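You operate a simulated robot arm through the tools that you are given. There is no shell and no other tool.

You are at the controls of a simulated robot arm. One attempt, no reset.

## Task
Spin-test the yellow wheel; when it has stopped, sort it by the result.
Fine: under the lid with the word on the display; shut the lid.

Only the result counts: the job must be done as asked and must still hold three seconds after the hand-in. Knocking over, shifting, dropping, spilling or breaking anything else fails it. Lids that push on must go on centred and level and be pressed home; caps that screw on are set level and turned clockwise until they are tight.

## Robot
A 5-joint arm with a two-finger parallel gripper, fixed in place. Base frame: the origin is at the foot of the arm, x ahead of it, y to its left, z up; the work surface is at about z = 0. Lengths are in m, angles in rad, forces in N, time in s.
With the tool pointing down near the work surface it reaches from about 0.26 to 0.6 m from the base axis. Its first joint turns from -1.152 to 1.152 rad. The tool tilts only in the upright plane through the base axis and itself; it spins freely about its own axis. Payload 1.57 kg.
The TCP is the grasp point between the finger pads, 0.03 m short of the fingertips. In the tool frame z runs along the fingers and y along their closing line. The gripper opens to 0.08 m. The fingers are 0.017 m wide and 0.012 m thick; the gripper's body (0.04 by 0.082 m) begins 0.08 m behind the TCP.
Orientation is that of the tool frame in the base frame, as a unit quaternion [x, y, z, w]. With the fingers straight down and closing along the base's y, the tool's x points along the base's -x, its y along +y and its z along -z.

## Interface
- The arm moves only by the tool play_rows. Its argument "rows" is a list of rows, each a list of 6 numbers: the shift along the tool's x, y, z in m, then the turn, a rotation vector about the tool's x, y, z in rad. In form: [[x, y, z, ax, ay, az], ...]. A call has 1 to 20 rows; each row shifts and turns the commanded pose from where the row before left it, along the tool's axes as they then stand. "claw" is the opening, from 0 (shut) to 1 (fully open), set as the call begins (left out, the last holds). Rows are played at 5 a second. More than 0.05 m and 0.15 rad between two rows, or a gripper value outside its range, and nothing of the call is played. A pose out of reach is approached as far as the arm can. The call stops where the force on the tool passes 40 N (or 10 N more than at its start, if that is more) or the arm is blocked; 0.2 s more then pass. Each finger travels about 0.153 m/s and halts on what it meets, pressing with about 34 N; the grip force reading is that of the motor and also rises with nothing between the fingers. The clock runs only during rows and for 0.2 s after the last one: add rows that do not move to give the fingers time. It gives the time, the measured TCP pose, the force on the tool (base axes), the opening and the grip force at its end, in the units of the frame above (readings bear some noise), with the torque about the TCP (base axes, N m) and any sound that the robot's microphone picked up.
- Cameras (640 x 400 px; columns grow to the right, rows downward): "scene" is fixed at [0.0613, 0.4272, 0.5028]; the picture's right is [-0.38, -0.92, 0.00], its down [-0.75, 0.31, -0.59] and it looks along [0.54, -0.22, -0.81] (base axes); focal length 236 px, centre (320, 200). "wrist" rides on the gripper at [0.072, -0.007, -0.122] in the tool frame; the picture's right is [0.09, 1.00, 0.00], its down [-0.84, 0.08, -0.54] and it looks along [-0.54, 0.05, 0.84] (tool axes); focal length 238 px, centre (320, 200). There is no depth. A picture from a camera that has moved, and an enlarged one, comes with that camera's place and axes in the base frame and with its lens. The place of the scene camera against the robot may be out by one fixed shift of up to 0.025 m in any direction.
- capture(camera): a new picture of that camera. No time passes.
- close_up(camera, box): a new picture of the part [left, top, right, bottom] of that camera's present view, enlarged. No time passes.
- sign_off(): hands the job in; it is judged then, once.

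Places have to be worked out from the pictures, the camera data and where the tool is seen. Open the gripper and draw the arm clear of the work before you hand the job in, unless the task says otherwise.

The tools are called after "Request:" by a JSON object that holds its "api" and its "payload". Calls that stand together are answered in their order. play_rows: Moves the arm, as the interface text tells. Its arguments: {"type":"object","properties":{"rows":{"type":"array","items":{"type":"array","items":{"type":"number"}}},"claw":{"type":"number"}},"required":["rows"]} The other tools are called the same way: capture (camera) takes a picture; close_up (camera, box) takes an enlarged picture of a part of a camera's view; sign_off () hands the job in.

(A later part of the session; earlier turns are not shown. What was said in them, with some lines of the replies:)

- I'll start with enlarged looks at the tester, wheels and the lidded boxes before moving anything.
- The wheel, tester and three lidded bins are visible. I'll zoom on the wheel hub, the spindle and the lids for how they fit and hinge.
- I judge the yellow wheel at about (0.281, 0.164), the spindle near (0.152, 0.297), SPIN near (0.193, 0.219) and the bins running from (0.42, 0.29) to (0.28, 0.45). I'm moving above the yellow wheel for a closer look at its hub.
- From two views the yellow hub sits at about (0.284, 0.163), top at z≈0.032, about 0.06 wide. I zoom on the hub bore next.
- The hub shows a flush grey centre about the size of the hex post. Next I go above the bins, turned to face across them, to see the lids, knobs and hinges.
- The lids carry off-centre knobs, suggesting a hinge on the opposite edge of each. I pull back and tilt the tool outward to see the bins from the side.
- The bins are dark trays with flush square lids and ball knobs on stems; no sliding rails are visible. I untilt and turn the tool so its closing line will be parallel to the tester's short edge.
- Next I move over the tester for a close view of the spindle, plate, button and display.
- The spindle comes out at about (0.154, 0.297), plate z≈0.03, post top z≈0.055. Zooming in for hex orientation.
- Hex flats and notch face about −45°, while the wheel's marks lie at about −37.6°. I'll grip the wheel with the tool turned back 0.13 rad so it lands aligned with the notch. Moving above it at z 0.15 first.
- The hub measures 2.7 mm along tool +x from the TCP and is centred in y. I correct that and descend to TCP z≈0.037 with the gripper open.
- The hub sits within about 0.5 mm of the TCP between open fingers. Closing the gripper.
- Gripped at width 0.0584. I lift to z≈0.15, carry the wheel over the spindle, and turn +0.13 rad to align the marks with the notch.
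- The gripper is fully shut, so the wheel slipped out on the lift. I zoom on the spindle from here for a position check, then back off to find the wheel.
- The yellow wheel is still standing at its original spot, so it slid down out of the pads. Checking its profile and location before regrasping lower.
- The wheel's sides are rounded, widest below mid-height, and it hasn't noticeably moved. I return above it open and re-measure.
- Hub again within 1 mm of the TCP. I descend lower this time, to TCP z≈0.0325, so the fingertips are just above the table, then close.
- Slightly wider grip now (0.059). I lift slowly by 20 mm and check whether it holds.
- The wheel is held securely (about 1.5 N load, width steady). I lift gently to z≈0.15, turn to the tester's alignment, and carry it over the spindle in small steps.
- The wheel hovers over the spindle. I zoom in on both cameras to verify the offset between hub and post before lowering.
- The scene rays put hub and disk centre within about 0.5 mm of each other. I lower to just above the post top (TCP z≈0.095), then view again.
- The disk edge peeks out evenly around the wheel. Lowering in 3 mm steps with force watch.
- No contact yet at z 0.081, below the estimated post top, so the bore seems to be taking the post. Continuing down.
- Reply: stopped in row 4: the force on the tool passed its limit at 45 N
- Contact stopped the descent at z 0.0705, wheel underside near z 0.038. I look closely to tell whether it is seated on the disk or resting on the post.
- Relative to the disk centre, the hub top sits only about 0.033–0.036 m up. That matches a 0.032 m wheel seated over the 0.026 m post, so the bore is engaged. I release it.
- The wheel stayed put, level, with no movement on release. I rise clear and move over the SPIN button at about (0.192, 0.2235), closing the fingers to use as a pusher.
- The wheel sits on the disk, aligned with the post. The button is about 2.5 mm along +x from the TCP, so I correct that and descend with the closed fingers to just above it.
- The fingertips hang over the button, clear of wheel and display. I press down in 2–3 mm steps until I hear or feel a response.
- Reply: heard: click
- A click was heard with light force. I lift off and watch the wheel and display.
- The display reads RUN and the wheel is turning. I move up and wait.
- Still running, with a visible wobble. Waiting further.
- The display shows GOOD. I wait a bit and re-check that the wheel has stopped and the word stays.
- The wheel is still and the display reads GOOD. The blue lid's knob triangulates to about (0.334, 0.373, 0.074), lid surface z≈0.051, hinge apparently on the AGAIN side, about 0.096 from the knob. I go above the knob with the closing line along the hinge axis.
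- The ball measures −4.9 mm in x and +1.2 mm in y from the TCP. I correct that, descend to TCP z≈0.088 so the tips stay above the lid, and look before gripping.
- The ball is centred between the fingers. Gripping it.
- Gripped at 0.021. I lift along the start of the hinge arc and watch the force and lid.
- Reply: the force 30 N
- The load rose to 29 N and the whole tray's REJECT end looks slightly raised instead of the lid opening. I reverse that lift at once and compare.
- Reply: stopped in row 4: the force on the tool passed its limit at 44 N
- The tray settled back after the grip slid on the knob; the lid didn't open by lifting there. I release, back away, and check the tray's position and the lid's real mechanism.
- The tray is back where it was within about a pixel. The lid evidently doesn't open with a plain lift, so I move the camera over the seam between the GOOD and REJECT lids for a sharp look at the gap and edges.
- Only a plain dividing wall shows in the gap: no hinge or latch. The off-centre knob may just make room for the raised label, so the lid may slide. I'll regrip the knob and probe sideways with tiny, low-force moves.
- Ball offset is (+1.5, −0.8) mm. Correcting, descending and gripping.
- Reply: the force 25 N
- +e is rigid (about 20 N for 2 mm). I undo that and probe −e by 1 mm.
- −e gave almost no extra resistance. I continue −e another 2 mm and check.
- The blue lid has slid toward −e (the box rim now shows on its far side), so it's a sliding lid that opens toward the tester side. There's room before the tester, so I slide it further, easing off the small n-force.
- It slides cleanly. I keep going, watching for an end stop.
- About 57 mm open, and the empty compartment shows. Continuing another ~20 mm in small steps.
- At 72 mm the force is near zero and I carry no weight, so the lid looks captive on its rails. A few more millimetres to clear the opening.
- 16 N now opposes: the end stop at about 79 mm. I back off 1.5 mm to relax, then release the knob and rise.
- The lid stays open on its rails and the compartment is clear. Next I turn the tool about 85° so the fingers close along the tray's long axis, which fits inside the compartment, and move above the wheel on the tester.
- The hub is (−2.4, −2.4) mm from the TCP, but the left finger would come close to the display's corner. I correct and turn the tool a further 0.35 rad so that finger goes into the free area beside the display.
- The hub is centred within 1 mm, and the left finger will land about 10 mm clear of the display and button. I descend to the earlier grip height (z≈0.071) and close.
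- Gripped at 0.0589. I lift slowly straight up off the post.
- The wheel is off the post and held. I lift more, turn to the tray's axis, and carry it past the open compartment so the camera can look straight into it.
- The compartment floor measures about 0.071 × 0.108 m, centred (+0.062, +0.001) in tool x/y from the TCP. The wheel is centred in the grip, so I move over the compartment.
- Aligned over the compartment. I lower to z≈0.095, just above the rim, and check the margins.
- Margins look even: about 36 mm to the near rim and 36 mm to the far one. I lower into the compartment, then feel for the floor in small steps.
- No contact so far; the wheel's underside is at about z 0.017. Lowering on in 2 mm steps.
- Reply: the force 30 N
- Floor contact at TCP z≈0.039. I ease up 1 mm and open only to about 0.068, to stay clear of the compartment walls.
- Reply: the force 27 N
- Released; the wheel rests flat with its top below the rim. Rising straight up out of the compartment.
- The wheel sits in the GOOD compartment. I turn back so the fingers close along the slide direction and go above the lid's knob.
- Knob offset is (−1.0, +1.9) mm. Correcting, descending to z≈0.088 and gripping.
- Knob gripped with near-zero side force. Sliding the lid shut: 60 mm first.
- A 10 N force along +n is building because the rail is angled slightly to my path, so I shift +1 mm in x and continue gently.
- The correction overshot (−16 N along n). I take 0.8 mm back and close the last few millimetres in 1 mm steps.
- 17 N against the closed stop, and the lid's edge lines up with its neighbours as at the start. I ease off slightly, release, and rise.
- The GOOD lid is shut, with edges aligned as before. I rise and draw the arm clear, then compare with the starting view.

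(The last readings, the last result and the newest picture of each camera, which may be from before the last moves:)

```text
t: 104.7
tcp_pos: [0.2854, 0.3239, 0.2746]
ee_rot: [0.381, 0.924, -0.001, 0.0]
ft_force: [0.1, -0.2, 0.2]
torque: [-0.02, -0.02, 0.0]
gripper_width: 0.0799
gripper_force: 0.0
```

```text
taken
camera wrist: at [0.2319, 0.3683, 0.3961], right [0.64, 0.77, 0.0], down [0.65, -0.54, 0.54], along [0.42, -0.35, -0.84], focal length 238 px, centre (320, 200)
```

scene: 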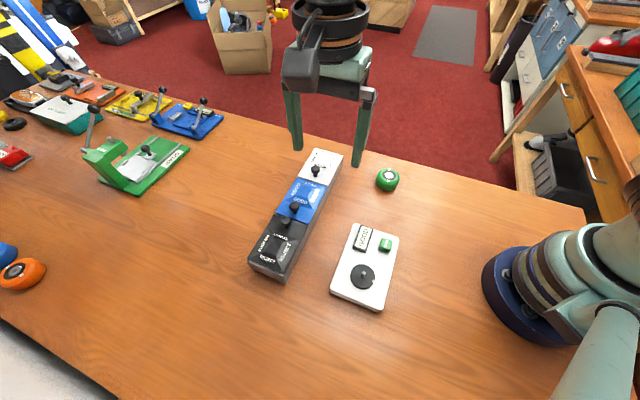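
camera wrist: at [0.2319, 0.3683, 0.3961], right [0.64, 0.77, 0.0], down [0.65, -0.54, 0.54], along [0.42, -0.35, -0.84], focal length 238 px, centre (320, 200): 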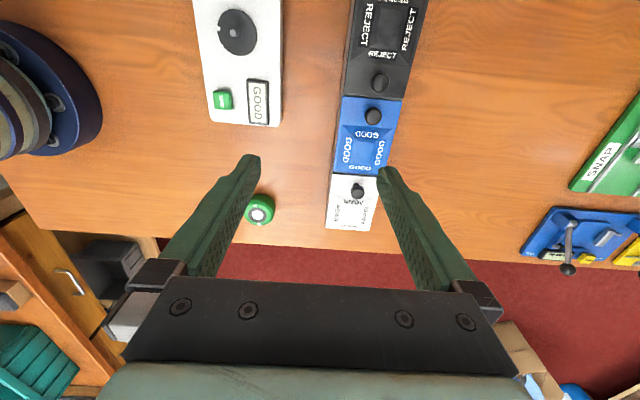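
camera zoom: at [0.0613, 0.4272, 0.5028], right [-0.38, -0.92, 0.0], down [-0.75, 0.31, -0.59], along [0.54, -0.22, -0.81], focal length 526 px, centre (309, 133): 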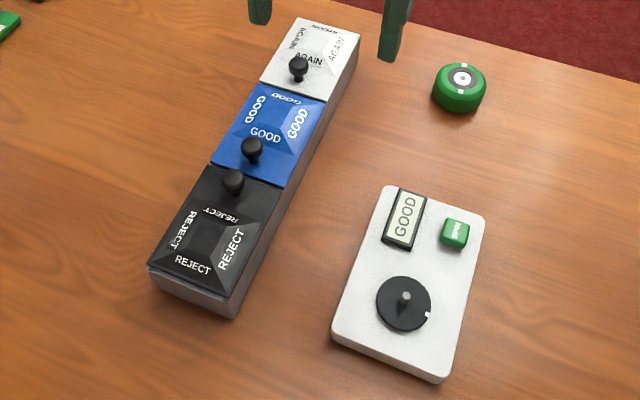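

Everything else is in place; the tray's REJECT end reads only about 2–3 mm from its start pose. One last zoom on the shut lid before handing in.

Request:
{"api": "close_up", "payload": {"camera": "wrist", "box": [310, 50, 430, 200]}}

Request:
{"api": "close_up", "payload": {"camera": "scene", "box": [245, 145, 345, 285]}}

```text
2.67 times, centred on (370, 125) of wrist
camera zoom: at [0.2319, 0.3683, 0.3961], right [0.64, 0.77, 0.0], down [0.65, -0.54, 0.54], along [0.42, -0.35, -0.84], focal length 636 px, centre (187, 400)
```

zoom: 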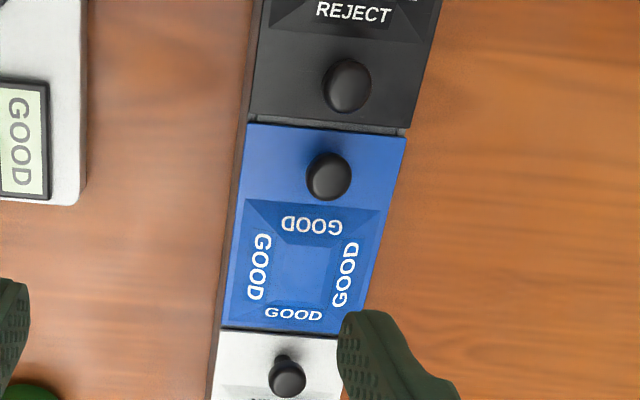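

```text
2.86 times, centred on (295, 215) of scene
camera zoom: at [0.0613, 0.4272, 0.5028], right [-0.38, -0.92, 0.0], down [-0.75, 0.31, -0.59], along [0.54, -0.22, -0.81], focal length 676 px, centre (391, 157)
```

zoom: 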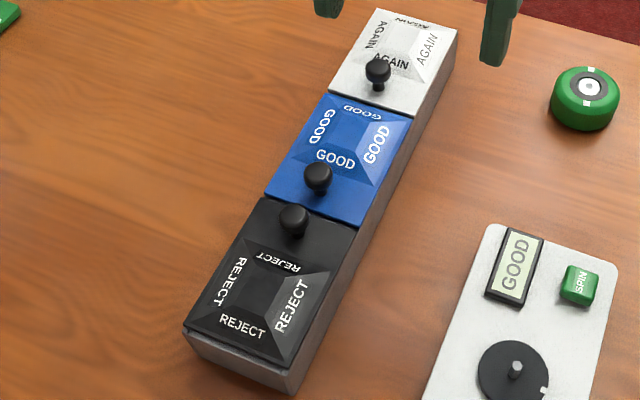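

The blue GOOD lid is flush and aligned with its neighbours, the wheel is inside, and the gripper is open and clear. Handing in.

Request:
{"api": "sign_off", "payload": {}}

```text
The job is handed in.
```

The yellow wheel tested GOOD, so I put it in the compartment under the GOOD lid and slid the lid shut. I waited until the wheel had stopped and the word stayed on the display before moving it.

Three things happened on the way that could matter:

- **First grip:** the wheel slipped out of the fingers on the first lift and stayed where it stood. I gripped it lower and it held.
- **Lid:** I first tried to lift the GOOD lid, which raised the REJECT end of the tray by several millimetres before it settled back. The lid turned out to slide sideways towards the tester.
- **Tray position:** in the last picture the REJECT end of the tray sits about 3 mm from where it started. I did not push it back, because that risked moving it further.

The green wheel and the tester look undisturbed. The gripper is open and the arm is clear of the work.
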